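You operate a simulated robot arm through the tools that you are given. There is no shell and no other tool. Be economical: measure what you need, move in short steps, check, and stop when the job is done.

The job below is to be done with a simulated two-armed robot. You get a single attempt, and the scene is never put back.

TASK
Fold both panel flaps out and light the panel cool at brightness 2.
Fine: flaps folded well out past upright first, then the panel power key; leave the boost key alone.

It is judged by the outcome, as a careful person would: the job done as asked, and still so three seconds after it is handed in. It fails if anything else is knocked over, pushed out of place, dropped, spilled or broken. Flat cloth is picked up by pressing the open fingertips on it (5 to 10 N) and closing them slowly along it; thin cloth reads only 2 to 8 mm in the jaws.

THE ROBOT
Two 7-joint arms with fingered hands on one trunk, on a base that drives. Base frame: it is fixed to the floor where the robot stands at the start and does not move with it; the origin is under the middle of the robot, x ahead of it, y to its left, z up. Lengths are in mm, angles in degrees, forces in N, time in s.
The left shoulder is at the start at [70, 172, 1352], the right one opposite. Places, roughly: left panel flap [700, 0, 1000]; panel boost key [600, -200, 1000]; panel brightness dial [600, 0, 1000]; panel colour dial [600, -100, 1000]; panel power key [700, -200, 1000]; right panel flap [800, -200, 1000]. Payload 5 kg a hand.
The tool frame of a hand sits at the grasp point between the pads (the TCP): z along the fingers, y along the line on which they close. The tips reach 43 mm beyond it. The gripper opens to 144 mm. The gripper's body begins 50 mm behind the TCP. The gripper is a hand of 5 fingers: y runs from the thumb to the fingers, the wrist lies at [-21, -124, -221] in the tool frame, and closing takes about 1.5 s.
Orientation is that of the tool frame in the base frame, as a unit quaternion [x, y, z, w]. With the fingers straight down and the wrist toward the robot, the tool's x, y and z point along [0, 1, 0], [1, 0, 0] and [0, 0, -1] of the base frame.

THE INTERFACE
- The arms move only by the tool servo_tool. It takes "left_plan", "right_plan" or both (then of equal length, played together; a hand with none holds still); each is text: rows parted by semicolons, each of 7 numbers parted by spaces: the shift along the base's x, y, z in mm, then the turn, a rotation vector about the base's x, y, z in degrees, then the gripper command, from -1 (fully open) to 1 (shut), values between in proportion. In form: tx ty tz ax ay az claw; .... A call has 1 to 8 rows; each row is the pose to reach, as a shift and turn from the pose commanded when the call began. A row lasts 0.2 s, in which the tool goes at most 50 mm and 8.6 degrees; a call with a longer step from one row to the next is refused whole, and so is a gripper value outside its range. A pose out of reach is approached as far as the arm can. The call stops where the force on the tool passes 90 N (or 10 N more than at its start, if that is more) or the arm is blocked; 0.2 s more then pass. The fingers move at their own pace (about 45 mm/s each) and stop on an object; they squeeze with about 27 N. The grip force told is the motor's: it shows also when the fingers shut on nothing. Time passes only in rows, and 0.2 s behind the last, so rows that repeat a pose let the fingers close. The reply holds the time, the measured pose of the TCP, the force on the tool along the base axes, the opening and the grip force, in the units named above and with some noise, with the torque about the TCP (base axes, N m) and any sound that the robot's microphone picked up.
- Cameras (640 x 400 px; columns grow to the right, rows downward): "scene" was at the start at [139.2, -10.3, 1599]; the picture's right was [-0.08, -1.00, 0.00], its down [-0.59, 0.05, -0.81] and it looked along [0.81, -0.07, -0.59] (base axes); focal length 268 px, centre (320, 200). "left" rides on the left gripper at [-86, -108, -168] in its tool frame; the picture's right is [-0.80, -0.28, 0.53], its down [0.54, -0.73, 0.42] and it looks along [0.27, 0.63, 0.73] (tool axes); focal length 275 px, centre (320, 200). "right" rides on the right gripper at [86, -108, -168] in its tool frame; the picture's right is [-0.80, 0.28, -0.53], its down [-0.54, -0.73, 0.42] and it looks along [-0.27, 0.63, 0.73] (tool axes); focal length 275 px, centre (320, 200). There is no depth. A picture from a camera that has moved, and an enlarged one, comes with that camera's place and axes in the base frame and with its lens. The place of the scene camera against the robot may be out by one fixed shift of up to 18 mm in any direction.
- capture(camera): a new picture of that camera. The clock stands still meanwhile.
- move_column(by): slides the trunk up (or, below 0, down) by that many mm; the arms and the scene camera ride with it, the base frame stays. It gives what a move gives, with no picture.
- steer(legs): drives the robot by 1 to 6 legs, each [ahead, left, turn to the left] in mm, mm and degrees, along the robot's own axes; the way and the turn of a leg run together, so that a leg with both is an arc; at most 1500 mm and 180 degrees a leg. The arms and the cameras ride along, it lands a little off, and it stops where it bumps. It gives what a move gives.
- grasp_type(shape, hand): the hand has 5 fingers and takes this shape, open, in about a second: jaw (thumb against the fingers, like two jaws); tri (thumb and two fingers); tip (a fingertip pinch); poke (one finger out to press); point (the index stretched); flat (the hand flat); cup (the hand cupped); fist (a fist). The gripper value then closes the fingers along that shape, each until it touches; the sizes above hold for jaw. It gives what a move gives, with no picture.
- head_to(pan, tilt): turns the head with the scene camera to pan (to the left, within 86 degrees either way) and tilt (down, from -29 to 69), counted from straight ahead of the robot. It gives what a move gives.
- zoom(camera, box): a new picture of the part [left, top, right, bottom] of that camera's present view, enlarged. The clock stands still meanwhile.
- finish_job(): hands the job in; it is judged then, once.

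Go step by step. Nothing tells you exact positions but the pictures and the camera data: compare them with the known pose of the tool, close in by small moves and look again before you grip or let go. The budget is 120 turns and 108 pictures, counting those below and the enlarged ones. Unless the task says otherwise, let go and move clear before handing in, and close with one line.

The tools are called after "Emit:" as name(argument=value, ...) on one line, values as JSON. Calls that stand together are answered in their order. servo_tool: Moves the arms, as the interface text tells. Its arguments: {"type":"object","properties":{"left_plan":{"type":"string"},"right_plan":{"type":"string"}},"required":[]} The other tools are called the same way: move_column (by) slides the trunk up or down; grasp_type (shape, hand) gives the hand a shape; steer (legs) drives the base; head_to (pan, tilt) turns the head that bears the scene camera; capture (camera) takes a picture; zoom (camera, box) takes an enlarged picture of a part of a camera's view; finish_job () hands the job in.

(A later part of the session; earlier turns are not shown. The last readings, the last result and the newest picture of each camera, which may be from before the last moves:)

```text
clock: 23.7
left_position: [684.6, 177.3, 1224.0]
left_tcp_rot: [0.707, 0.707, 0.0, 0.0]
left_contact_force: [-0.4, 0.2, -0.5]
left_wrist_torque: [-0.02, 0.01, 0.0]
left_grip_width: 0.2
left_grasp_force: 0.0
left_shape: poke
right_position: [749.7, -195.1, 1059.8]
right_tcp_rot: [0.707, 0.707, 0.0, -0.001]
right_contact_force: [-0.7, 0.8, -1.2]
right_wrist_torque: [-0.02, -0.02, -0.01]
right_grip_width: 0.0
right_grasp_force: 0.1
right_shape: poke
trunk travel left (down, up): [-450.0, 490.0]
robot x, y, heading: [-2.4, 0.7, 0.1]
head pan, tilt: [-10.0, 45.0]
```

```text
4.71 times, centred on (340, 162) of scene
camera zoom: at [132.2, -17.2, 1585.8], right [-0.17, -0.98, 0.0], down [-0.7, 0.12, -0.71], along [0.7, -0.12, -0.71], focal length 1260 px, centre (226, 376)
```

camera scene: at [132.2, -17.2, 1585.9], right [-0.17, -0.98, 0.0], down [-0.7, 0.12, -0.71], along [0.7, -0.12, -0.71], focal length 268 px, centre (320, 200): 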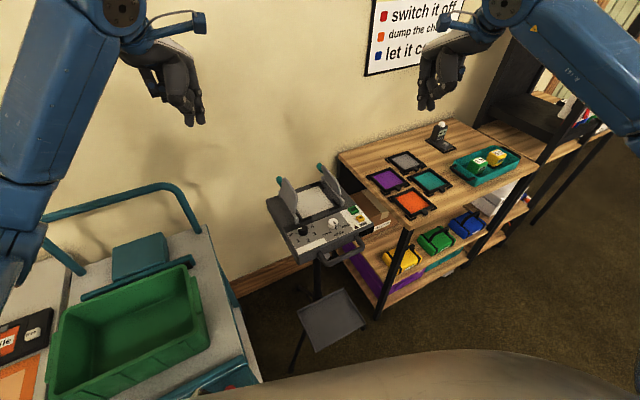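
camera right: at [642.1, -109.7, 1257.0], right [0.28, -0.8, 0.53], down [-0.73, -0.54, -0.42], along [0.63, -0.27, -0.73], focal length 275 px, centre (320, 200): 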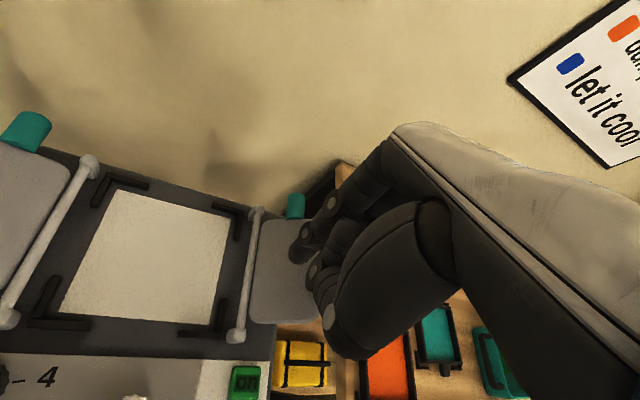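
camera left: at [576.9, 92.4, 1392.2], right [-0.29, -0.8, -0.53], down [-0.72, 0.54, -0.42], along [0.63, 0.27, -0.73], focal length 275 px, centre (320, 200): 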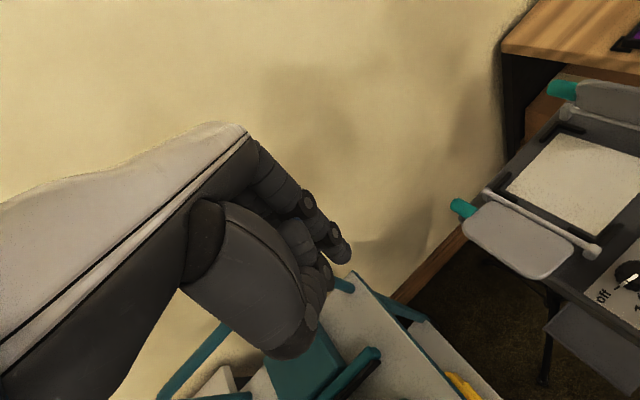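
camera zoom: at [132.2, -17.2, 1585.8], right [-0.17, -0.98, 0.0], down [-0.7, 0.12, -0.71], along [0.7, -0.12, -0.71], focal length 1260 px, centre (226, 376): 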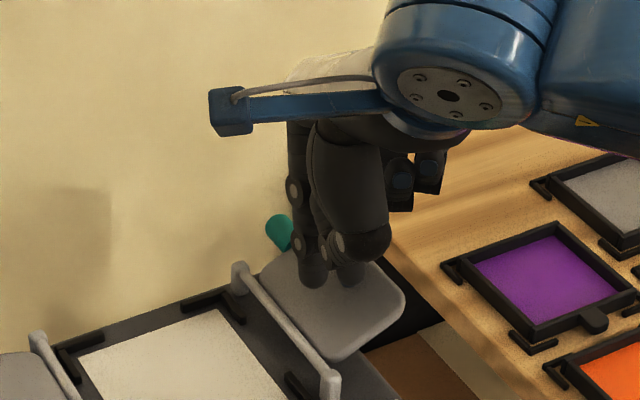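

It now matches the left flap's angle or better. Retreat straight up and check that it stays.

Emit:
servo_tool(right_plan="0 0 20 0 0 0 1; 0 0 60 0 0 0 1; 0 0 105 0 0 0 1; 0 -45 120 0 0 0 1; 0 -90 120 0 0 0 1; 0 -135 120 0 0 0 1; 0 -175 120 0 0 0 1")

Emit:
zoom(camera="scene", box=[240, 140, 400, 260])

```text
clock: 25.3
left_position: [684.8, 176.0, 1224.7]
left_tcp_rot: [0.707, 0.707, 0.0, 0.0]
left_contact_force: [0.1, -0.1, 0.4]
left_wrist_torque: [0.02, -0.03, 0.04]
left_grip_width: 0.0
left_grasp_force: 0.1
left_shape: poke
right_position: [749.9, -370.3, 1179.1]
right_tcp_rot: [0.707, 0.707, 0.001, -0.001]
right_contact_force: [-0.1, 0.3, -0.1]
right_wrist_torque: [0.04, -0.01, 0.0]
right_grip_width: 0.2
right_grasp_force: 0.1
right_shape: poke
trunk travel left (down, up): [-450.0, 490.0]
robot x, y, heading: [-3.5, 3.6, 0.1]
head pan, tilt: [-10.0, 45.0]
```

```text
3.33 times, centred on (320, 200) of scene
camera zoom: at [131.2, -19.5, 1585.9], right [-0.17, -0.98, 0.0], down [-0.7, 0.12, -0.71], along [0.7, -0.12, -0.71], focal length 892 px, centre (320, 200)
```

zoom: 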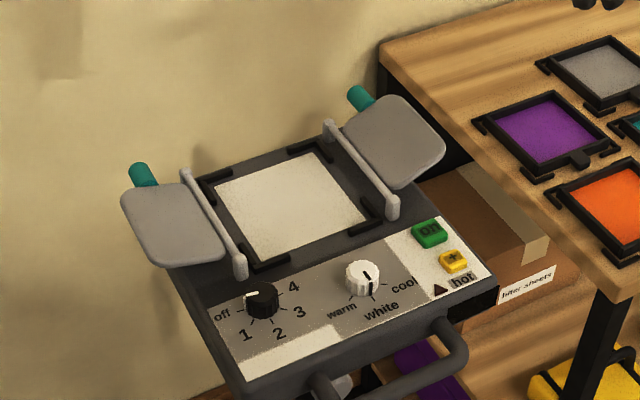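

Both flaps are well out and stable. Next the power key: I need to know exactly where the poke fingertip is, so I look at the hand.

Emit:
zoom(camera="right", box=[270, 160, 400, 370])

Emit:
head_to(pan=-25, tilt=30)

Emit:
capture(camera="scene")

```text
1.90 times, centred on (335, 265) of right
camera zoom: at [640.6, -285.2, 1347.8], right [0.28, -0.8, 0.53], down [-0.72, -0.54, -0.42], along [0.63, -0.27, -0.73], focal length 524 px, centre (291, 76)
```

zoom: 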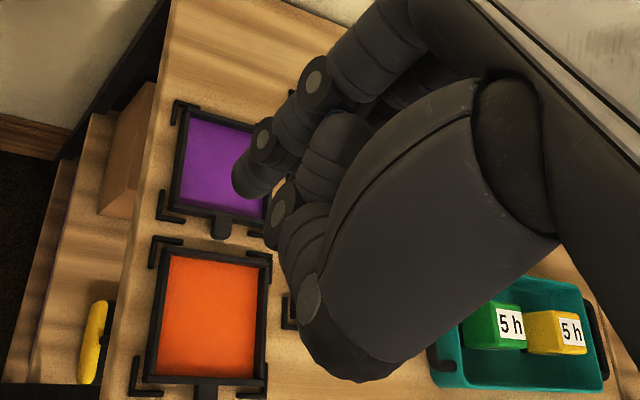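

```text
clock: 26.1
left_position: [686.5, 176.1, 1222.9]
left_tcp_rot: [0.707, 0.707, -0.001, 0.0]
left_contact_force: [-0.6, -0.1, 0.5]
left_wrist_torque: [0.02, 0.0, 0.0]
left_grip_width: 0.0
left_grasp_force: 0.0
left_shape: poke
right_position: [751.0, -368.8, 1179.6]
right_tcp_rot: [0.707, 0.707, 0.0, -0.001]
right_contact_force: [-0.3, 0.6, 0.2]
right_wrist_torque: [-0.02, 0.02, -0.01]
right_grip_width: 0.0
right_grasp_force: 0.1
right_shape: poke
trunk travel left (down, up): [-450.0, 490.0]
robot x, y, heading: [-2.7, -0.6, -0.2]
head pan, tilt: [-25.0, 30.0]
```

```text
67 pictures are left
camera scene: at [134.2, -40.9, 1608.3], right [-0.42, -0.91, 0.0], down [-0.45, 0.21, -0.87], along [0.78, -0.37, -0.5], focal length 268 px, centre (320, 200)
```

scene: 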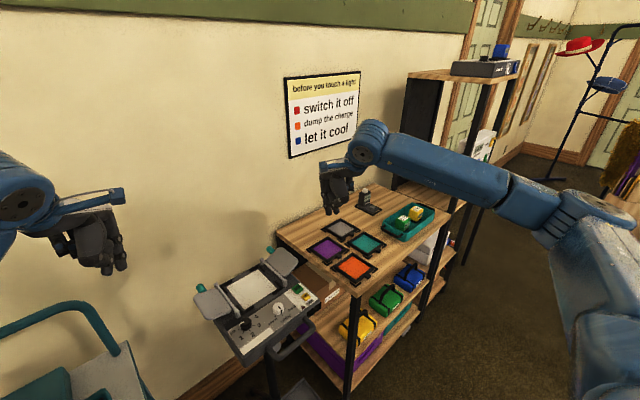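

Emit:
zoom(camera="scene", box=[300, 150, 380, 230])

```text
5.00 times, centred on (340, 190) of scene
camera zoom: at [134.2, -40.9, 1608.3], right [-0.42, -0.91, 0.0], down [-0.45, 0.21, -0.87], along [0.78, -0.37, -0.5], focal length 1338 px, centre (220, 250)
```

zoom: 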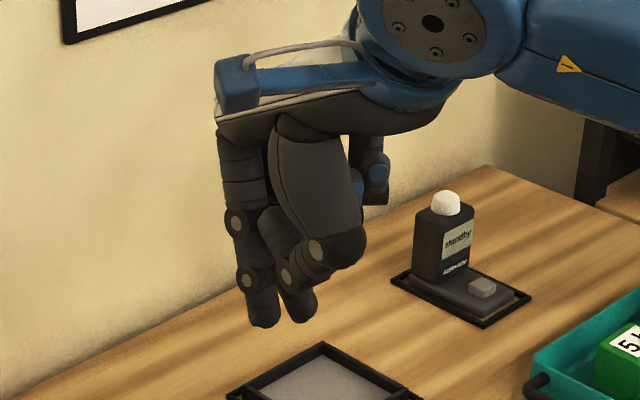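

The index tip is about at tcp + (0,8,-36), with a second knuckle about (-14,-17) from it. I'll yaw the hand 45° so that second finger stays away from the boost key, and hover over the power key.

Emit:
servo_tool(right_plan="-16 24 0 0 0 7.5 1; -32 48 0 0 0 15 1; -48 72 -5 0 0 22.5 1; -64 96 -15 0 0 30 1; -80 120 -30 0 0 37.5 1; -96 144 -50 0 0 45 1")

Emit:
head_to(pan=-20, tilt=45)

Emit:
capture(camera="right")

Emit:
zoom(camera="scene", box=[200, 120, 360, 240])

```text
clock: 27.5
left_position: [686.9, 176.9, 1222.1]
left_tcp_rot: [0.707, 0.707, 0.0, 0.0]
left_contact_force: [-0.4, 0.0, 0.6]
left_wrist_torque: [0.02, 0.02, -0.01]
left_grip_width: 0.1
left_grasp_force: 0.0
left_shape: poke
right_position: [654.1, -225.6, 1130.3]
right_tcp_rot: [0.382, 0.924, 0.0, -0.001]
right_contact_force: [-0.8, -0.8, 0.6]
right_wrist_torque: [0.01, -0.01, 0.02]
right_grip_width: 0.0
right_grasp_force: 0.2
right_shape: poke
trunk travel left (down, up): [-450.0, 490.0]
robot x, y, heading: [-0.5, 0.7, -0.0]
head pan, tilt: [-25.0, 30.0]
```

```text
clock: 28.2
left_position: [685.1, 177.5, 1223.4]
left_tcp_rot: [0.707, 0.707, 0.0, 0.0]
left_contact_force: [-0.3, -0.1, -1.3]
left_wrist_torque: [0.0, -0.02, 0.01]
left_grip_width: 0.2
left_grasp_force: 0.0
left_shape: poke
right_position: [654.3, -226.2, 1130.8]
right_tcp_rot: [0.383, 0.924, 0.0, 0.001]
right_contact_force: [-0.4, -0.4, 0.8]
right_wrist_torque: [-0.04, -0.03, -0.01]
right_grip_width: 0.0
right_grasp_force: 0.1
right_shape: poke
trunk travel left (down, up): [-450.0, 490.0]
robot x, y, heading: [-0.0, -1.1, 0.2]
head pan, tilt: [-20.0, 45.0]
```

```text
65 pictures are left
camera right: at [516.5, -242.3, 1298.2], right [0.76, -0.36, 0.53], down [-0.13, -0.9, -0.42], along [0.63, 0.25, -0.73], focal length 275 px, centre (320, 200)
```

right: 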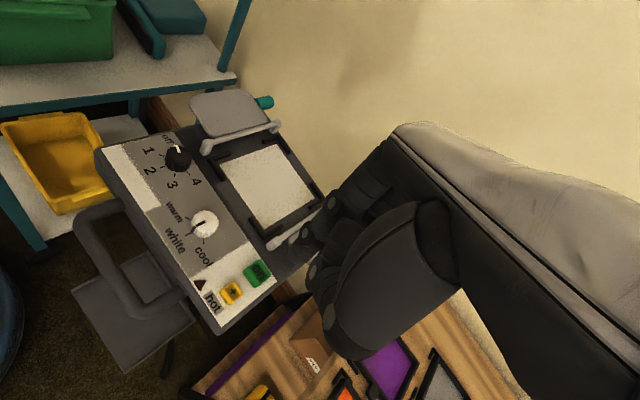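

```text
3.33 times, centred on (280, 180) of scene
camera zoom: at [128.3, -31.0, 1585.9], right [-0.34, -0.94, 0.0], down [-0.66, 0.24, -0.71], along [0.66, -0.24, -0.71], focal length 892 px, centre (453, 267)
```

zoom: 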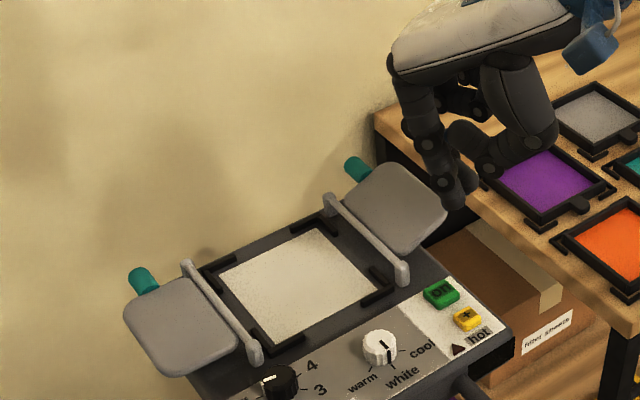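

Emit:
zoom(camera="right", box=[200, 180, 360, 300])

Emit:
zoom(camera="scene", box=[290, 130, 370, 205])

```text
3.33 times, centred on (280, 240) of right
camera zoom: at [516.5, -242.3, 1298.2], right [0.76, -0.36, 0.53], down [-0.13, -0.9, -0.42], along [0.63, 0.25, -0.73], focal length 918 px, centre (453, 67)
```

zoom: 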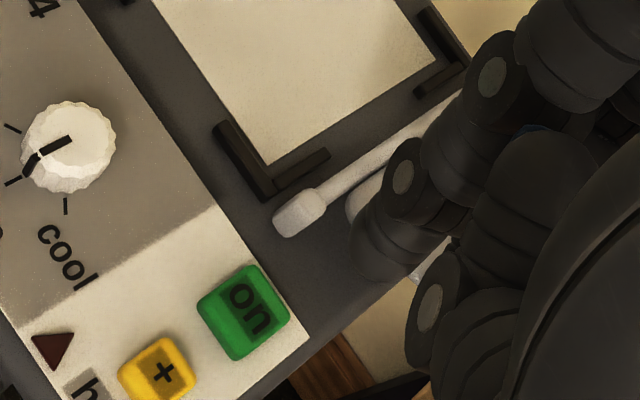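

```text
5.33 times, centred on (330, 168) of scene
camera zoom: at [128.3, -31.0, 1585.9], right [-0.34, -0.94, 0.0], down [-0.66, 0.24, -0.71], along [0.66, -0.24, -0.71], focal length 1427 px, centre (267, 373)
```

zoom: 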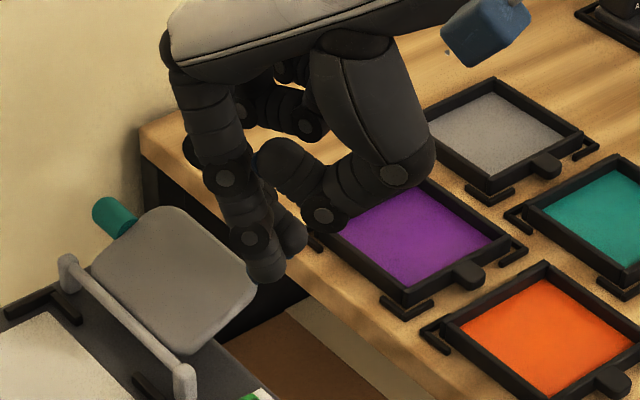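

The tip is ~8 mm to the right of the key's line. Shift (+2,+8), then descend most of the way and recheck.

Emit:
servo_tool(right_plan="2 8 0 0 0 0 1; 2 8 -30 0 0 0 1; 2 8 -60 0 0 0 1")

Emit:
zoom(camera="right", box=[200, 180, 360, 300])

Emit:
zoom(camera="scene", box=[270, 150, 350, 225])

```text
clock: 29.0
left_position: [686.2, 176.1, 1222.2]
left_tcp_rot: [0.707, 0.708, -0.001, 0.0]
left_contact_force: [0.2, 0.2, -0.2]
left_wrist_torque: [0.01, -0.02, 0.01]
left_grip_width: 0.0
left_grasp_force: 0.1
left_shape: poke
right_position: [655.2, -218.8, 1070.5]
right_tcp_rot: [0.383, 0.924, 0.0, 0.0]
right_contact_force: [-1.2, 0.5, 0.1]
right_wrist_torque: [-0.02, 0.0, -0.02]
right_grip_width: 0.4
right_grasp_force: 0.1
right_shape: poke
trunk travel left (down, up): [-450.0, 490.0]
robot x, y, heading: [-0.1, 2.3, -0.1]
head pan, tilt: [-20.0, 45.0]
```

```text
3.33 times, centred on (280, 240) of right
camera zoom: at [518.1, -234.1, 1237.9], right [0.76, -0.36, 0.53], down [-0.13, -0.9, -0.42], along [0.63, 0.25, -0.73], focal length 918 px, centre (453, 67)
```

zoom: 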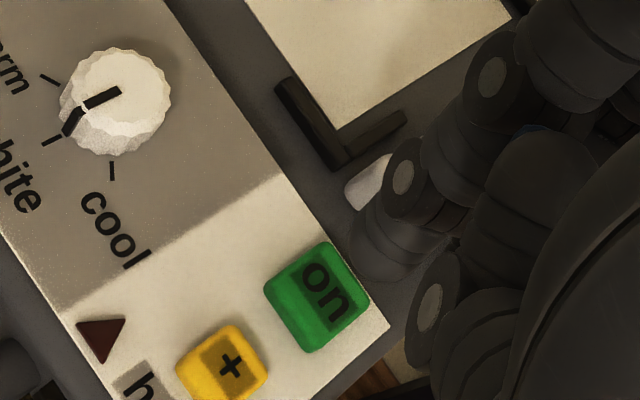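

```text
5.33 times, centred on (310, 188) of scene
camera zoom: at [128.7, -31.4, 1585.9], right [-0.34, -0.94, 0.0], down [-0.66, 0.24, -0.71], along [0.66, -0.24, -0.71], focal length 1427 px, centre (373, 267)
```

zoom: 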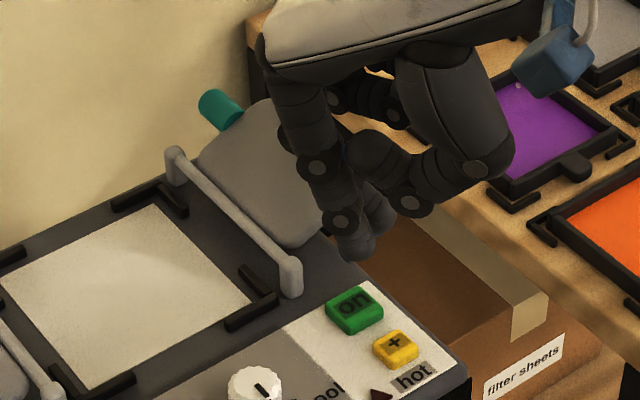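

Well aligned. Descend 25 mm, then look once more.

Emit:
servo_tool(right_plan="0 0 -12 0 0 0 1; 0 0 -24 0 0 0 1")

Emit:
zoom(camera="right", box=[200, 180, 360, 300])

Emit:
zoom(camera="scene", box=[270, 150, 350, 225])

```text
clock: 29.6
left_position: [686.0, 176.8, 1223.6]
left_tcp_rot: [0.707, 0.707, 0.001, 0.001]
left_contact_force: [0.9, 0.3, 0.0]
left_wrist_torque: [0.0, -0.01, 0.01]
left_grip_width: 0.0
left_grasp_force: 0.0
left_shape: poke
right_position: [655.3, -218.0, 1044.7]
right_tcp_rot: [0.383, 0.924, 0.0, 0.0]
right_contact_force: [1.1, 0.9, -0.5]
right_wrist_torque: [0.01, 0.04, 0.01]
right_grip_width: 0.0
right_grasp_force: 0.2
right_shape: poke
trunk travel left (down, up): [-450.0, 490.0]
robot x, y, heading: [1.1, -3.4, -0.1]
head pan, tilt: [-20.0, 45.0]
```

```text
3.33 times, centred on (280, 240) of right
camera zoom: at [518.0, -233.9, 1213.9], right [0.76, -0.36, 0.53], down [-0.13, -0.9, -0.42], along [0.63, 0.25, -0.73], focal length 918 px, centre (453, 67)
```

zoom: 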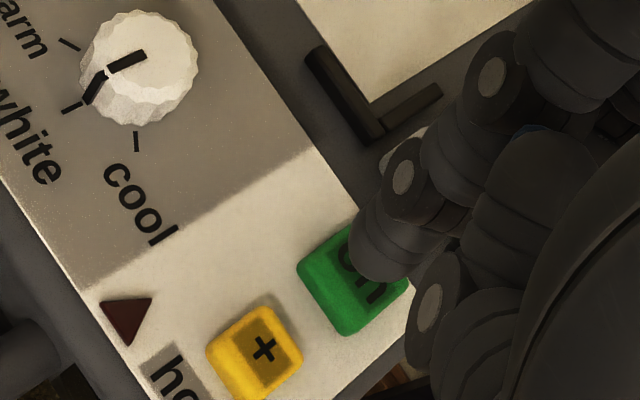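

```text
5.33 times, centred on (310, 188) of scene
camera zoom: at [128.7, -31.1, 1585.8], right [-0.34, -0.94, 0.0], down [-0.66, 0.24, -0.71], along [0.66, -0.24, -0.71], focal length 1427 px, centre (373, 267)
```

zoom: 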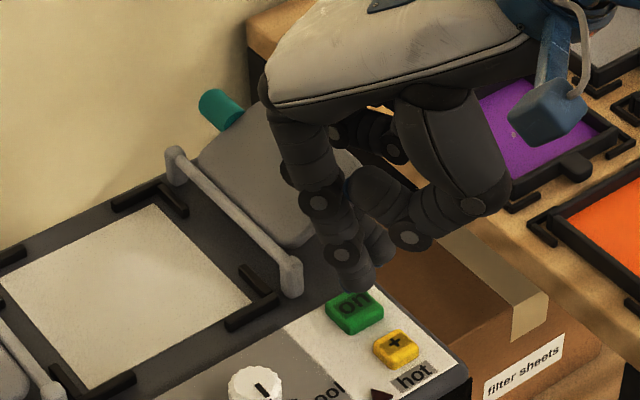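

Nearly over the key; step down gently until contact.

Emit:
servo_tool(right_plan="0 0 -4 0 0 0 1; 0 0 -8 0 0 0 1")

Emit:
servo_tool(right_plan="0 0 -2 0 0 0 1; 0 0 -4 0 0 0 1")

Emit:
zoom(camera="right", box=[200, 180, 360, 300])

```text
clock: 30.2
left_position: [686.1, 176.3, 1223.5]
left_tcp_rot: [0.707, 0.707, 0.001, 0.0]
left_contact_force: [-0.3, -0.1, -0.1]
left_wrist_torque: [-0.03, 0.01, 0.02]
left_grip_width: 0.0
left_grasp_force: 0.1
left_shape: poke
right_position: [656.6, -218.4, 1036.9]
right_tcp_rot: [0.382, 0.924, 0.0, 0.001]
right_contact_force: [0.1, -0.9, 0.2]
right_wrist_torque: [0.0, -0.02, 0.01]
right_grip_width: 0.0
right_grasp_force: 0.2
right_shape: poke
trunk travel left (down, up): [-450.0, 490.0]
robot x, y, heading: [1.4, -0.6, -0.1]
head pan, tilt: [-20.0, 45.0]
```

```text
clock: 30.8
left_position: [685.1, 177.0, 1222.9]
left_tcp_rot: [0.707, 0.708, 0.0, 0.0]
left_contact_force: [0.2, -0.2, 0.0]
left_wrist_torque: [-0.04, 0.0, -0.02]
left_grip_width: 0.2
left_grasp_force: 0.1
left_shape: poke
right_position: [655.4, -218.1, 1034.0]
right_tcp_rot: [0.382, 0.924, -0.001, 0.0]
right_contact_force: [0.6, 0.4, 0.6]
right_wrist_torque: [0.01, 0.01, -0.02]
right_grip_width: 0.0
right_grasp_force: 0.0
right_shape: poke
trunk travel left (down, up): [-450.0, 490.0]
robot x, y, heading: [4.3, -0.0, -0.2]
head pan, tilt: [-20.0, 45.0]
```

```text
3.33 times, centred on (280, 240) of right
camera zoom: at [518.3, -234.1, 1201.7], right [0.76, -0.36, 0.53], down [-0.13, -0.9, -0.42], along [0.63, 0.25, -0.73], focal length 918 px, centre (453, 67)
```

zoom: 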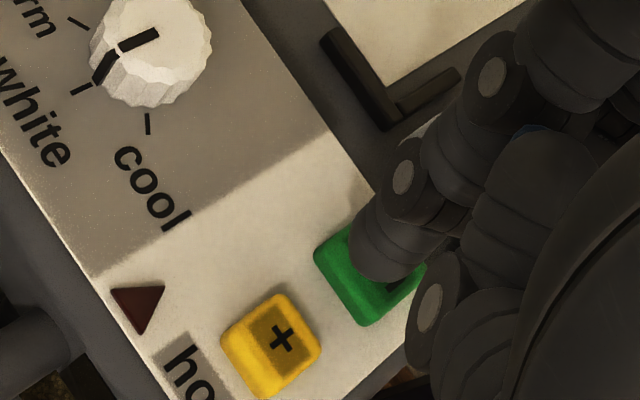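

Emit:
servo_tool(right_plan="0 0 -2 0 0 0 1; 0 0 -4 0 0 0 1")

Emit:
servo_tool(right_plan="0 0 -1.5 0 0 0 1; 0 0 -3 0 0 0 1")

```text
clock: 31.4
left_position: [685.8, 177.1, 1222.8]
left_tcp_rot: [0.707, 0.707, 0.0, 0.0]
left_contact_force: [0.4, 0.8, 0.5]
left_wrist_torque: [-0.02, 0.02, -0.02]
left_grip_width: 0.1
left_grasp_force: 0.1
left_shape: poke
right_position: [655.5, -218.4, 1031.1]
right_tcp_rot: [0.382, 0.924, 0.0, 0.0]
right_contact_force: [0.5, 0.1, -0.3]
right_wrist_torque: [-0.01, 0.0, -0.03]
right_grip_width: 0.0
right_grasp_force: 0.1
right_shape: poke
trunk travel left (down, up): [-450.0, 490.0]
robot x, y, heading: [-2.2, 0.9, -0.1]
head pan, tilt: [-20.0, 45.0]
```

```text
clock: 32.0
left_position: [685.5, 177.6, 1223.0]
left_tcp_rot: [0.707, 0.707, -0.001, 0.0]
left_contact_force: [0.3, 0.8, 0.5]
left_wrist_torque: [-0.04, -0.03, 0.01]
left_grip_width: 0.0
left_grasp_force: 0.1
left_shape: poke
right_position: [656.3, -218.4, 1026.8]
right_tcp_rot: [0.382, 0.924, 0.0, 0.0]
right_contact_force: [0.1, -1.0, 0.3]
right_wrist_torque: [0.02, -0.02, 0.0]
right_grip_width: 0.0
right_grasp_force: 0.0
right_shape: poke
trunk travel left (down, up): [-450.0, 490.0]
robot x, y, heading: [-1.7, 0.6, -0.1]
head pan, tilt: [-20.0, 45.0]
```

Emit:
zoom(camera="right", box=[220, 200, 340, 290])

Emit:
zoom(camera="scene", box=[285, 170, 345, 225])

```text
4.44 times, centred on (280, 245) of right
camera zoom: at [518.3, -234.2, 1194.9], right [0.76, -0.36, 0.53], down [-0.13, -0.9, -0.42], along [0.63, 0.25, -0.73], focal length 1224 px, centre (498, 0)
```

zoom: 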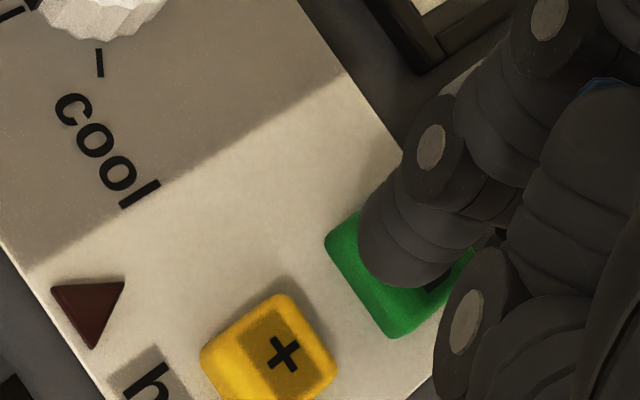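

```text
7.27 times, centred on (315, 198) of scene
camera zoom: at [128.4, -30.9, 1585.8], right [-0.34, -0.94, 0.0], down [-0.66, 0.24, -0.71], along [0.66, -0.24, -0.71], focal length 1946 px, centre (356, 218)
```

zoom: 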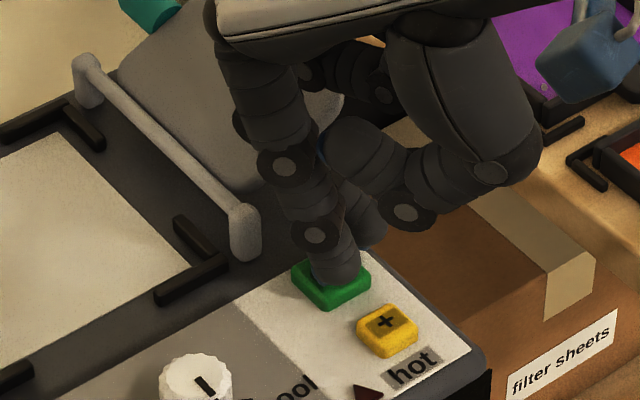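

Emit:
servo_tool(right_plan="0 0 -1.5 0 0 0 1; 0 0 -3 0 0 0 1")

Emit:
servo_tool(right_plan="0 0 -1.5 0 0 0 1; 0 0 -3 0 0 0 1")

```text
clock: 32.6
left_position: [686.1, 177.0, 1223.1]
left_tcp_rot: [0.707, 0.707, 0.0, 0.0]
left_contact_force: [-0.8, -0.3, -0.7]
left_wrist_torque: [-0.02, -0.01, -0.03]
left_grip_width: 0.0
left_grasp_force: 0.0
left_shape: poke
right_position: [656.9, -219.0, 1024.1]
right_tcp_rot: [0.383, 0.924, 0.0, 0.0]
right_contact_force: [0.5, -0.3, -0.6]
right_wrist_torque: [0.01, 0.01, 0.0]
right_grip_width: 0.2
right_grasp_force: 0.0
right_shape: poke
trunk travel left (down, up): [-450.0, 490.0]
robot x, y, heading: [1.8, 0.2, -0.1]
head pan, tilt: [-20.0, 45.0]
```

```text
clock: 33.2
left_position: [684.6, 177.4, 1224.2]
left_tcp_rot: [0.707, 0.707, 0.0, 0.0]
left_contact_force: [0.1, 0.8, 0.8]
left_wrist_torque: [0.01, -0.01, 0.04]
left_grip_width: 0.0
left_grasp_force: 0.0
left_shape: poke
right_position: [656.2, -217.4, 1021.9]
right_tcp_rot: [0.382, 0.924, 0.0, 0.001]
right_contact_force: [0.1, -0.5, 0.0]
right_wrist_torque: [0.01, 0.01, 0.01]
right_grip_width: 0.0
right_grasp_force: 0.0
right_shape: poke
trunk travel left (down, up): [-450.0, 490.0]
robot x, y, heading: [0.5, 1.1, -0.1]
head pan, tilt: [-20.0, 45.0]
```

Emit:
servo_tool(right_plan="0 0 -1.5 0 0 0 1; 0 0 -3 0 0 0 1")

Emit:
servo_tool(right_plan="0 0 -1.5 0 0 0 1; 0 0 -3 0 0 0 1")

Emit:
zoom(camera="scene", box=[285, 170, 345, 225])

```text
clock: 33.8
left_position: [685.3, 177.0, 1223.7]
left_tcp_rot: [0.707, 0.707, -0.001, 0.0]
left_contact_force: [0.0, -0.3, -0.1]
left_wrist_torque: [0.02, 0.02, 0.01]
left_grip_width: 0.2
left_grasp_force: 0.0
left_shape: poke
right_position: [656.2, -217.5, 1018.0]
right_tcp_rot: [0.383, 0.924, 0.0, 0.0]
right_contact_force: [0.7, -0.2, 2.8]
right_wrist_torque: [-0.02, 0.02, -0.01]
right_grip_width: 0.1
right_grasp_force: 0.0
right_shape: poke
trunk travel left (down, up): [-450.0, 490.0]
robot x, y, heading: [-0.2, -2.4, 0.1]
head pan, tilt: [-20.0, 45.0]
heard: click
```

```text
clock: 34.4
left_position: [684.1, 177.5, 1224.2]
left_tcp_rot: [0.708, 0.707, 0.0, -0.001]
left_contact_force: [0.6, 0.1, 0.6]
left_wrist_torque: [0.02, 0.0, 0.0]
left_grip_width: 0.0
left_grasp_force: 0.0
left_shape: poke
right_position: [655.3, -218.4, 1016.6]
right_tcp_rot: [0.382, 0.924, 0.001, 0.001]
right_contact_force: [0.4, -2.0, 10.0]
right_wrist_torque: [0.05, 0.06, -0.01]
right_grip_width: 0.1
right_grasp_force: 0.1
right_shape: poke
trunk travel left (down, up): [-450.0, 490.0]
robot x, y, heading: [-2.1, -0.6, -0.1]
head pan, tilt: [-20.0, 45.0]
```

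```text
7.27 times, centred on (315, 198) of scene
camera zoom: at [127.3, -30.7, 1586.1], right [-0.34, -0.94, 0.0], down [-0.66, 0.24, -0.71], along [0.66, -0.24, -0.71], focal length 1946 px, centre (356, 218)
```

zoom: 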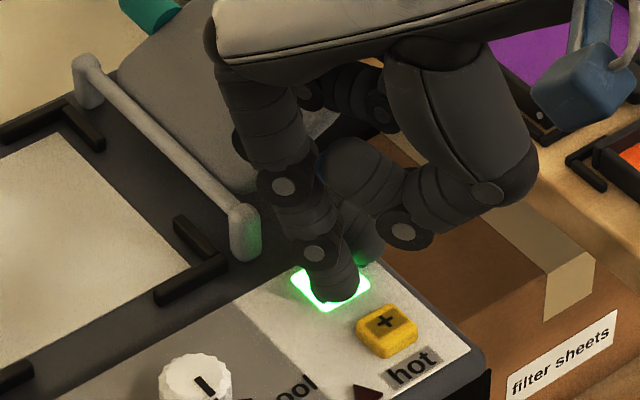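

Power is on: one click and the key glows green. Raise the hand and change it to a fingertip pinch for the dials.

Emit:
servo_tool(right_plan="0 0 15 0 0 0 1; 0 0 50 0 0 0 1; 0 0 95 0 0 0 1; 0 0 130 0 0 0 1")

Emit:
grasp_type(hand="right", shape="tip")

Emit:
capture(camera="right")

Emit:
zoom(camera="scene", box=[220, 110, 380, 230])

```text
clock: 35.4
left_position: [685.4, 177.4, 1224.0]
left_tcp_rot: [0.707, 0.707, 0.0, 0.0]
left_contact_force: [0.3, -0.4, -0.5]
left_wrist_torque: [-0.01, 0.03, -0.01]
left_grip_width: 0.0
left_grasp_force: 0.0
left_shape: poke
right_position: [655.8, -216.1, 1145.2]
right_tcp_rot: [0.382, 0.924, -0.001, 0.0]
right_contact_force: [0.1, 0.5, -0.7]
right_wrist_torque: [0.0, 0.01, 0.0]
right_grip_width: 0.0
right_grasp_force: 0.0
right_shape: poke
trunk travel left (down, up): [-450.0, 490.0]
robot x, y, heading: [-1.4, 2.2, 0.2]
head pan, tilt: [-20.0, 45.0]
```

```text
clock: 36.3
left_position: [684.5, 176.4, 1223.6]
left_tcp_rot: [0.707, 0.707, 0.0, 0.0]
left_contact_force: [0.4, -0.1, -0.2]
left_wrist_torque: [-0.02, -0.01, 0.02]
left_grip_width: 0.0
left_grasp_force: 0.0
left_shape: poke
right_position: [655.0, -216.9, 1143.9]
right_tcp_rot: [0.383, 0.924, 0.0, 0.0]
right_contact_force: [-0.3, 0.1, -0.5]
right_wrist_torque: [-0.01, 0.03, -0.03]
right_grip_width: 143.9
right_grasp_force: 0.0
right_shape: tip
trunk travel left (down, up): [-450.0, 490.0]
robot x, y, heading: [-1.7, -1.6, 0.0]
head pan, tilt: [-20.0, 45.0]
```

```text
53 pictures are left
camera right: at [518.0, -233.2, 1312.0], right [0.76, -0.36, 0.53], down [-0.13, -0.9, -0.42], along [0.63, 0.25, -0.73], focal length 275 px, centre (320, 200)
```

right: 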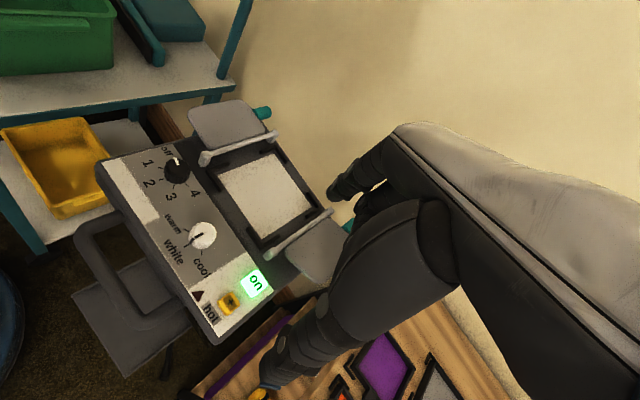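

```text
3.33 times, centred on (300, 170) of scene
camera zoom: at [128.5, -30.9, 1585.8], right [-0.34, -0.94, 0.0], down [-0.66, 0.24, -0.71], along [0.66, -0.24, -0.71], focal length 892 px, centre (387, 300)
```

zoom: 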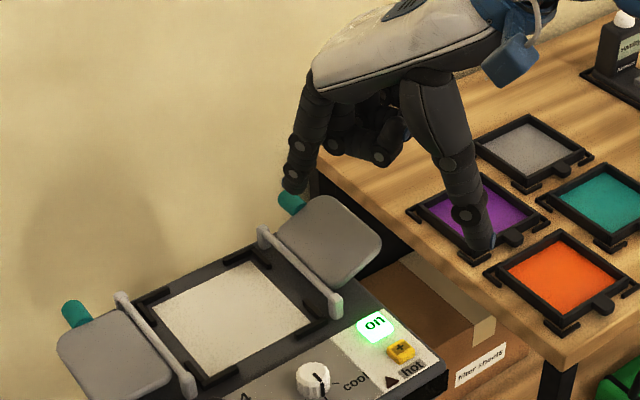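

In tip shape, thumb and index oppose each other. Go above the colour dial (≈(606,-143)) at yaw 0, partly closed.

Emit:
servo_tool(right_plan="-8 12 0 0 0 -7.5 0.1; -16 24 0 0 0 -15 0.2; -24 36 0 0 0 -22.5 0.2; -32 48 0 0 0 -30 0.2; -40 60 -5 0 0 -37.5 0.2; -49 73 -10 0 0 -45 0.2; -49 73 -10 0 0 -45 0.2")

Emit:
capture(camera="right")

Emit:
zoom(camera="scene", box=[220, 110, 380, 230])

```text
clock: 37.9
left_position: [685.7, 176.3, 1222.8]
left_tcp_rot: [0.708, 0.706, 0.0, 0.0]
left_contact_force: [-0.9, -0.1, -0.4]
left_wrist_torque: [0.02, -0.02, -0.02]
left_grip_width: 0.0
left_grasp_force: 0.0
left_shape: poke
right_position: [606.9, -145.1, 1135.3]
right_tcp_rot: [0.709, 0.706, 0.0, -0.001]
right_contact_force: [-0.2, -0.4, -0.2]
right_wrist_torque: [0.01, -0.01, -0.03]
right_grip_width: 58.2
right_grasp_force: 0.1
right_shape: tip
trunk travel left (down, up): [-450.0, 490.0]
robot x, y, heading: [-2.3, 0.9, 0.3]
head pan, tilt: [-20.0, 45.0]
```

```text
51 pictures are left
camera right: at [498.6, -58.9, 1303.1], right [0.28, -0.8, 0.53], down [-0.73, -0.54, -0.42], along [0.63, -0.27, -0.73], focal length 275 px, centre (320, 200)
```

right: 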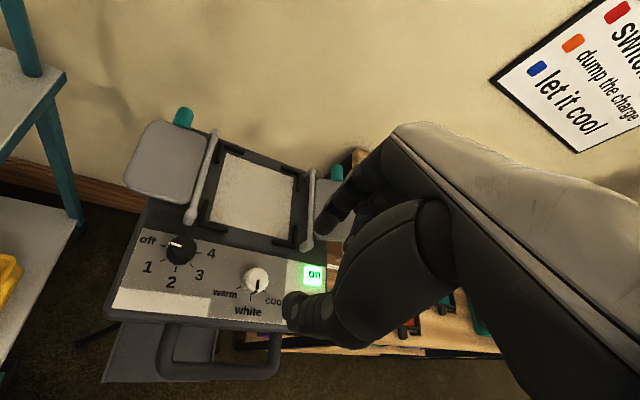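

```text
3.33 times, centred on (300, 170) of scene
camera zoom: at [128.2, -31.6, 1585.8], right [-0.34, -0.94, 0.0], down [-0.66, 0.24, -0.71], along [0.66, -0.24, -0.71], focal length 892 px, centre (387, 300)
```

zoom: 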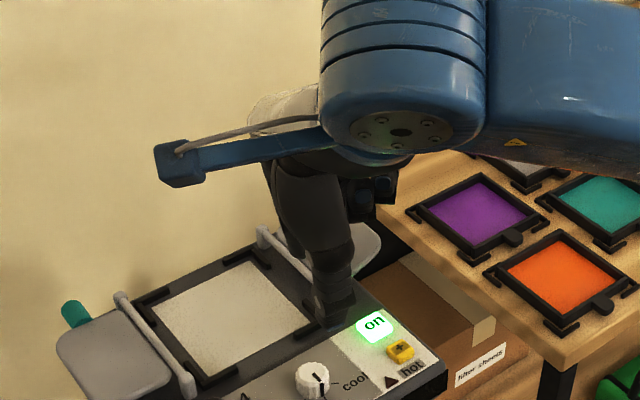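

Triangulating gives the colour knob at about (615,-137), top z≈981. Shift over it and descend partway.

Emit:
servo_tool(right_plan="8 8 0 0 0 0 0.2; 8 8 -40 0 0 0 0.2; 8 8 -80 0 0 0 0.2; 8 8 -85 0 0 0 0.2")

Emit:
zoom(camera="right", box=[200, 200, 360, 320])

Emit:
zoom(camera="scene", box=[260, 150, 340, 225])

```text
clock: 38.9
left_position: [685.6, 177.0, 1222.4]
left_tcp_rot: [0.707, 0.708, -0.001, 0.0]
left_contact_force: [0.4, 0.2, -0.3]
left_wrist_torque: [-0.01, 0.01, -0.01]
left_grip_width: 0.0
left_grasp_force: 0.0
left_shape: poke
right_position: [616.1, -137.6, 1050.4]
right_tcp_rot: [0.707, 0.707, 0.0, 0.0]
right_contact_force: [-0.2, 0.4, 0.4]
right_wrist_torque: [-0.01, 0.01, 0.0]
right_grip_width: 58.0
right_grasp_force: 0.1
right_shape: tip
trunk travel left (down, up): [-450.0, 490.0]
robot x, y, heading: [-2.3, -1.6, -0.1]
head pan, tilt: [-20.0, 45.0]
```

```text
3.33 times, centred on (280, 260) of right
camera zoom: at [507.2, -50.5, 1217.9], right [0.28, -0.8, 0.53], down [-0.73, -0.54, -0.42], along [0.63, -0.27, -0.73], focal length 918 px, centre (453, 0)
```

zoom: 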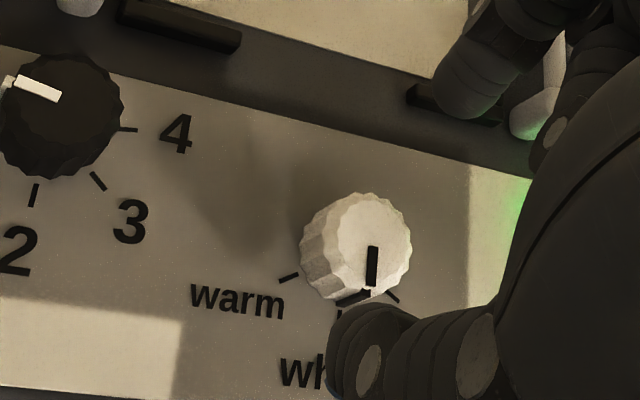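

```text
5.33 times, centred on (300, 188) of scene
camera zoom: at [128.5, -30.1, 1585.9], right [-0.34, -0.94, 0.0], down [-0.66, 0.24, -0.71], along [0.66, -0.24, -0.71], focal length 1427 px, centre (427, 267)
```

zoom: 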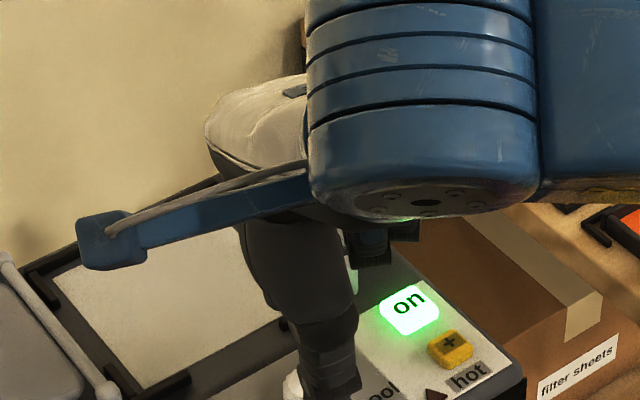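

Pinch midpoint is ~3-4 mm off; correct and descend around the knob.

Emit:
servo_tool(right_plan="3 -4 -10 0 0 0 0.2; 3 -4 -20 0 0 0 0.2; 3 -4 -30 0 0 0 0.2; 3 -4 -36 0 0 0 0.2")

Emit:
zoom(camera="right", box=[200, 200, 360, 320])

```text
clock: 39.9
left_position: [684.8, 177.5, 1224.0]
left_tcp_rot: [0.707, 0.707, 0.0, -0.001]
left_contact_force: [0.8, 1.0, 0.1]
left_wrist_torque: [0.03, 0.03, 0.03]
left_grip_width: 0.1
left_grasp_force: 0.0
left_shape: poke
right_position: [617.0, -141.8, 1014.9]
right_tcp_rot: [0.708, 0.707, 0.0, 0.0]
right_contact_force: [-0.4, 0.0, 1.2]
right_wrist_torque: [0.0, -0.1, 0.0]
right_grip_width: 58.3
right_grasp_force: 0.0
right_shape: tip
trunk travel left (down, up): [-450.0, 490.0]
robot x, y, heading: [-3.2, 2.8, -0.1]
head pan, tilt: [-20.0, 45.0]
```

```text
3.33 times, centred on (280, 260) of right
camera zoom: at [509.3, -54.9, 1182.4], right [0.28, -0.8, 0.53], down [-0.73, -0.54, -0.42], along [0.63, -0.27, -0.73], focal length 918 px, centre (453, 0)
```

zoom: 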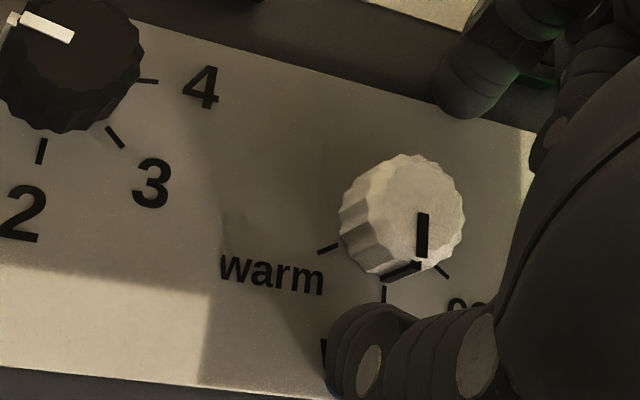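

The knob sits between the tips. Close on it.

Emit:
servo_tool(right_plan="0 0 0 0 0 0 0.4; 0 0 0 0 0 0 0.6; 0 0 0 0 0 0 0.8; 0 0 0 0 0 0 0.8; 0 0 0 0 0 0 0.8")

Emit:
zoom(camera="right", box=[200, 200, 360, 320])

```text
clock: 41.1
left_position: [684.2, 177.1, 1225.0]
left_tcp_rot: [0.708, 0.707, 0.001, 0.0]
left_contact_force: [-0.4, -0.4, 0.1]
left_wrist_torque: [-0.04, 0.0, 0.0]
left_grip_width: 0.0
left_grasp_force: 0.0
left_shape: poke
right_position: [616.4, -141.0, 1014.9]
right_tcp_rot: [0.707, 0.707, -0.001, -0.001]
right_contact_force: [-10.8, 0.0, 0.5]
right_wrist_torque: [0.04, 0.47, 0.0]
right_grip_width: 29.1
right_grasp_force: 27.1
right_shape: tip
trunk travel left (down, up): [-450.0, 490.0]
robot x, y, heading: [0.4, 1.6, 0.2]
head pan, tilt: [-20.0, 45.0]
```

```text
3.33 times, centred on (280, 260) of right
camera zoom: at [507.8, -54.7, 1182.3], right [0.28, -0.8, 0.53], down [-0.73, -0.54, -0.42], along [0.63, -0.27, -0.73], focal length 918 px, centre (453, 0)
```

zoom: 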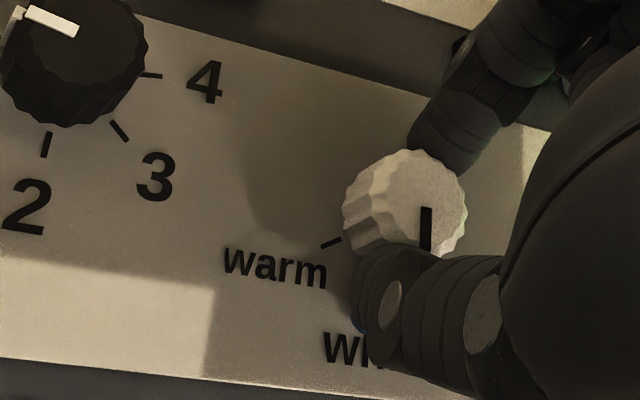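

Gripped at 29 mm. Turn it 60° counter-clockwise toward cool.

Emit:
servo_tool(right_plan="-1 0 0 0 0 7.5 0.8; -1 0 0 0 0 15 0.8; -1 0 0 0 0 22.5 0.8; -1 0 0 0 0 30 0.8; -1 0 0 0 0 37.5 0.8; -1 0 0 0 0 45 0.8; -1 0 0 0 0 52.5 0.8; -1 0 0 0 0 60 0.8")

Emit:
zoom(camera="right", box=[180, 160, 380, 310])

Emit:
zoom(camera="scene", box=[240, 150, 340, 240])

```text
clock: 43.0
left_position: [683.2, 172.4, 1225.6]
left_tcp_rot: [0.708, 0.706, 0.001, -0.001]
left_contact_force: [0.4, 0.9, -0.5]
left_wrist_torque: [0.04, 0.02, 0.0]
left_grip_width: 0.0
left_grasp_force: 0.0
left_shape: poke
right_position: [608.0, -130.4, 1014.8]
right_tcp_rot: [0.274, 0.961, 0.014, -0.007]
right_contact_force: [-14.6, -15.7, 37.0]
right_wrist_torque: [-1.75, 0.97, -0.08]
right_grip_width: 28.3
right_grasp_force: 27.3
right_shape: tip
right hand out of reach, approached as far as the arm can: row 8
trunk travel left (down, up): [-450.0, 490.0]
robot x, y, heading: [-2.7, 1.1, -0.4]
head pan, tilt: [-20.0, 45.0]
stopped in row 8 (right hand): the force on the tool passed its limit at 108 N (the readings are from after the stop); the commanded pose is now the measured one
```

```text
2.67 times, centred on (280, 235) of right
camera zoom: at [478.9, -182.4, 1181.6], right [0.83, -0.19, 0.52], down [0.08, -0.89, -0.45], along [0.55, 0.41, -0.72], focal length 734 px, centre (427, 107)
```

zoom: 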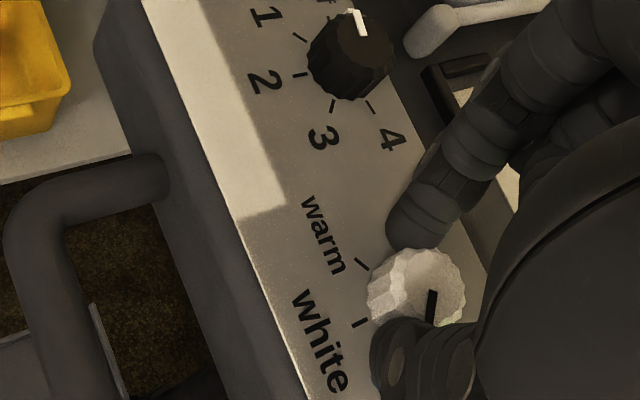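

```text
4.44 times, centred on (290, 195) of scene
camera zoom: at [124.3, -33.5, 1586.3], right [-0.35, -0.94, 0.0], down [-0.66, 0.24, -0.71], along [0.67, -0.24, -0.71], focal length 1190 px, centre (453, 222)
```

zoom: 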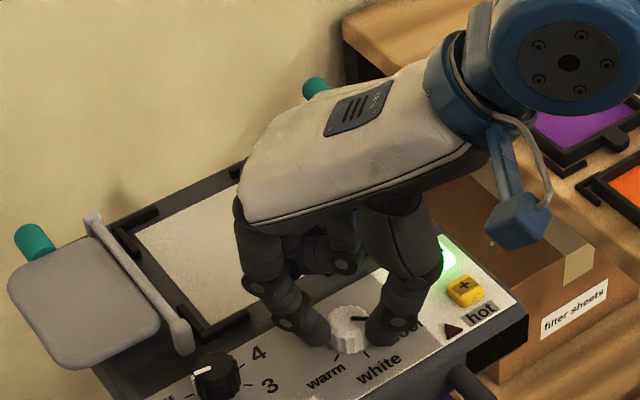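

The knob turned to cool, but the arm hit its reach limit. Release and rise now.

Emit:
servo_tool(right_plan="0 0 0 0 0 0 0.5; 0 0 0 0 0 0 0.2; 0 0 0 0 0 0 0.2; 0 0 0 0 0 0 0.2; 0 0 25 0 0 0 0.2; 0 0 70 0 0 0 0.2; 0 0 115 0 0 0 0.2")

Emit:
zoom(camera="right", box=[80, 60, 360, 270])

Emit:
zoom(camera="scene", box=[200, 130, 360, 250])

```text
clock: 44.6
left_position: [685.6, 176.1, 1223.3]
left_tcp_rot: [0.708, 0.707, -0.001, 0.0]
left_contact_force: [0.0, 0.3, 0.7]
left_wrist_torque: [-0.01, -0.01, -0.02]
left_grip_width: 0.0
left_grasp_force: 0.0
left_shape: poke
right_position: [609.9, -128.4, 1121.3]
right_tcp_rot: [0.274, 0.962, 0.01, -0.011]
right_contact_force: [-0.8, 0.1, 0.2]
right_wrist_torque: [0.03, 0.04, 0.01]
right_grip_width: 57.8
right_grasp_force: 0.0
right_shape: tip
trunk travel left (down, up): [-450.0, 490.0]
robot x, y, heading: [-3.3, 2.5, -0.3]
head pan, tilt: [-20.0, 45.0]
```

```text
1.90 times, centred on (220, 165) of right
camera zoom: at [482.0, -179.7, 1291.6], right [0.83, -0.19, 0.52], down [0.07, -0.89, -0.45], along [0.55, 0.41, -0.73], focal length 524 px, centre (510, 267)
```

zoom: 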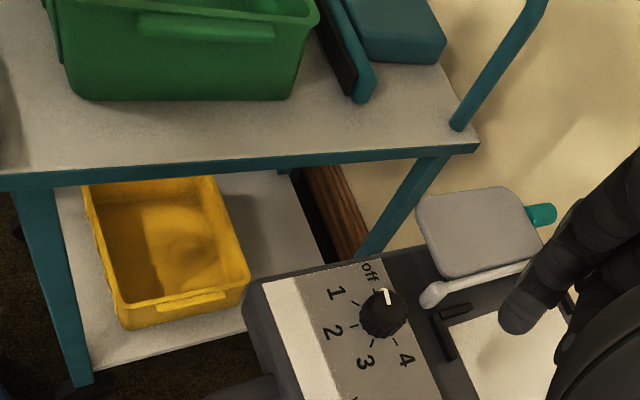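

```text
3.33 times, centred on (280, 190) of scene
camera zoom: at [128.6, -31.2, 1585.6], right [-0.34, -0.94, 0.0], down [-0.66, 0.24, -0.71], along [0.66, -0.24, -0.71], focal length 892 px, centre (453, 233)
```

zoom: 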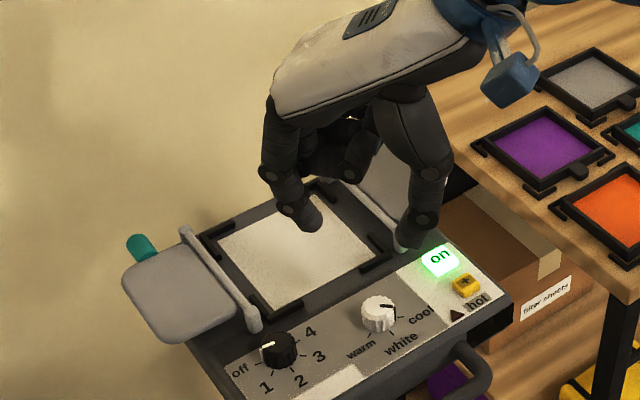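

Colour reads cool and the panel hasn't moved. For brightness (≈(600,-49)) I'll start from yaw ≈ -45° so the turn stays within reach.

Emit:
servo_tool(right_plan="0 10 2 0 0 -8 0.2; 0 20 4 0 0 -16 0.2; 0 30 6 0 0 -24 0.2; -2 40 8 0 0 -32 0.2; -4 50 9 0 0 -40 0.2; -6 60 9 0 0 -48 0.2; -8 70 9 0 0 -56 0.2; -10 79 9 0 0 -64 0.2")

Emit:
servo_tool(right_plan="0 0 0 0 0 -8 0.2; 0 0 0 0 0 -16 0.2; 0 0 0 0 0 -24 0.2; 0 0 0 0 0 -32 0.2; 0 0 0 0 0 -40 0.2")

Emit:
capture(camera="right")

Emit:
zoom(camera="scene", box=[200, 130, 360, 250])

```text
clock: 46.4
left_position: [686.1, 175.8, 1222.1]
left_tcp_rot: [0.707, 0.707, -0.002, 0.0]
left_contact_force: [0.7, 0.1, -0.6]
left_wrist_torque: [-0.03, 0.02, -0.03]
left_grip_width: 0.1
left_grasp_force: 0.1
left_shape: poke
right_position: [601.3, -49.5, 1133.5]
right_tcp_rot: [0.742, 0.67, 0.013, -0.001]
right_contact_force: [0.2, 0.5, 0.0]
right_wrist_torque: [-0.06, -0.01, 0.0]
right_grip_width: 57.6
right_grasp_force: 0.1
right_shape: tip
trunk travel left (down, up): [-450.0, 490.0]
robot x, y, heading: [0.4, -1.9, -0.1]
head pan, tilt: [-20.0, 45.0]
```

```text
clock: 47.6
left_position: [685.4, 175.3, 1222.3]
left_tcp_rot: [0.707, 0.707, -0.001, -0.001]
left_contact_force: [-0.9, 0.1, -0.5]
left_wrist_torque: [-0.05, 0.01, 0.0]
left_grip_width: 0.0
left_grasp_force: 0.1
left_shape: poke
right_position: [600.2, -48.8, 1134.3]
right_tcp_rot: [0.926, 0.376, 0.014, 0.003]
right_contact_force: [-0.2, 1.7, -0.2]
right_wrist_torque: [0.02, 0.0, 0.02]
right_grip_width: 57.6
right_grasp_force: 0.0
right_shape: tip
trunk travel left (down, up): [-450.0, 490.0]
robot x, y, heading: [-0.7, -2.7, -0.1]
head pan, tilt: [-20.0, 45.0]
```

```text
41 pictures are left
camera right: at [582.3, 88.0, 1301.5], right [-0.39, -0.76, 0.52], down [-0.88, 0.14, -0.45], along [0.27, -0.63, -0.73], focal length 275 px, centre (320, 200)
```

right: 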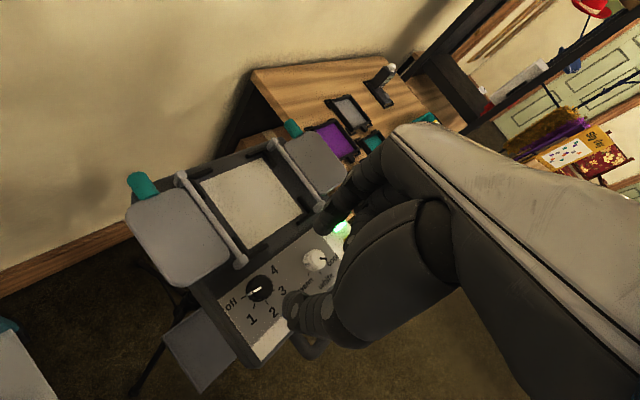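

```text
3.33 times, centred on (280, 190) of scene
camera zoom: at [129.0, -30.2, 1585.8], right [-0.34, -0.94, 0.0], down [-0.66, 0.24, -0.71], along [0.66, -0.24, -0.71], focal length 892 px, centre (453, 233)
```

zoom: 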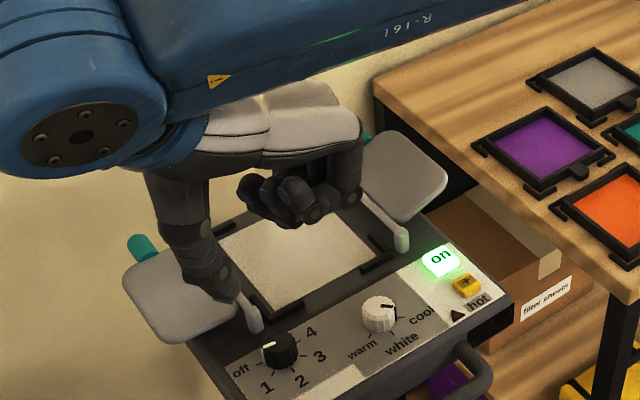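

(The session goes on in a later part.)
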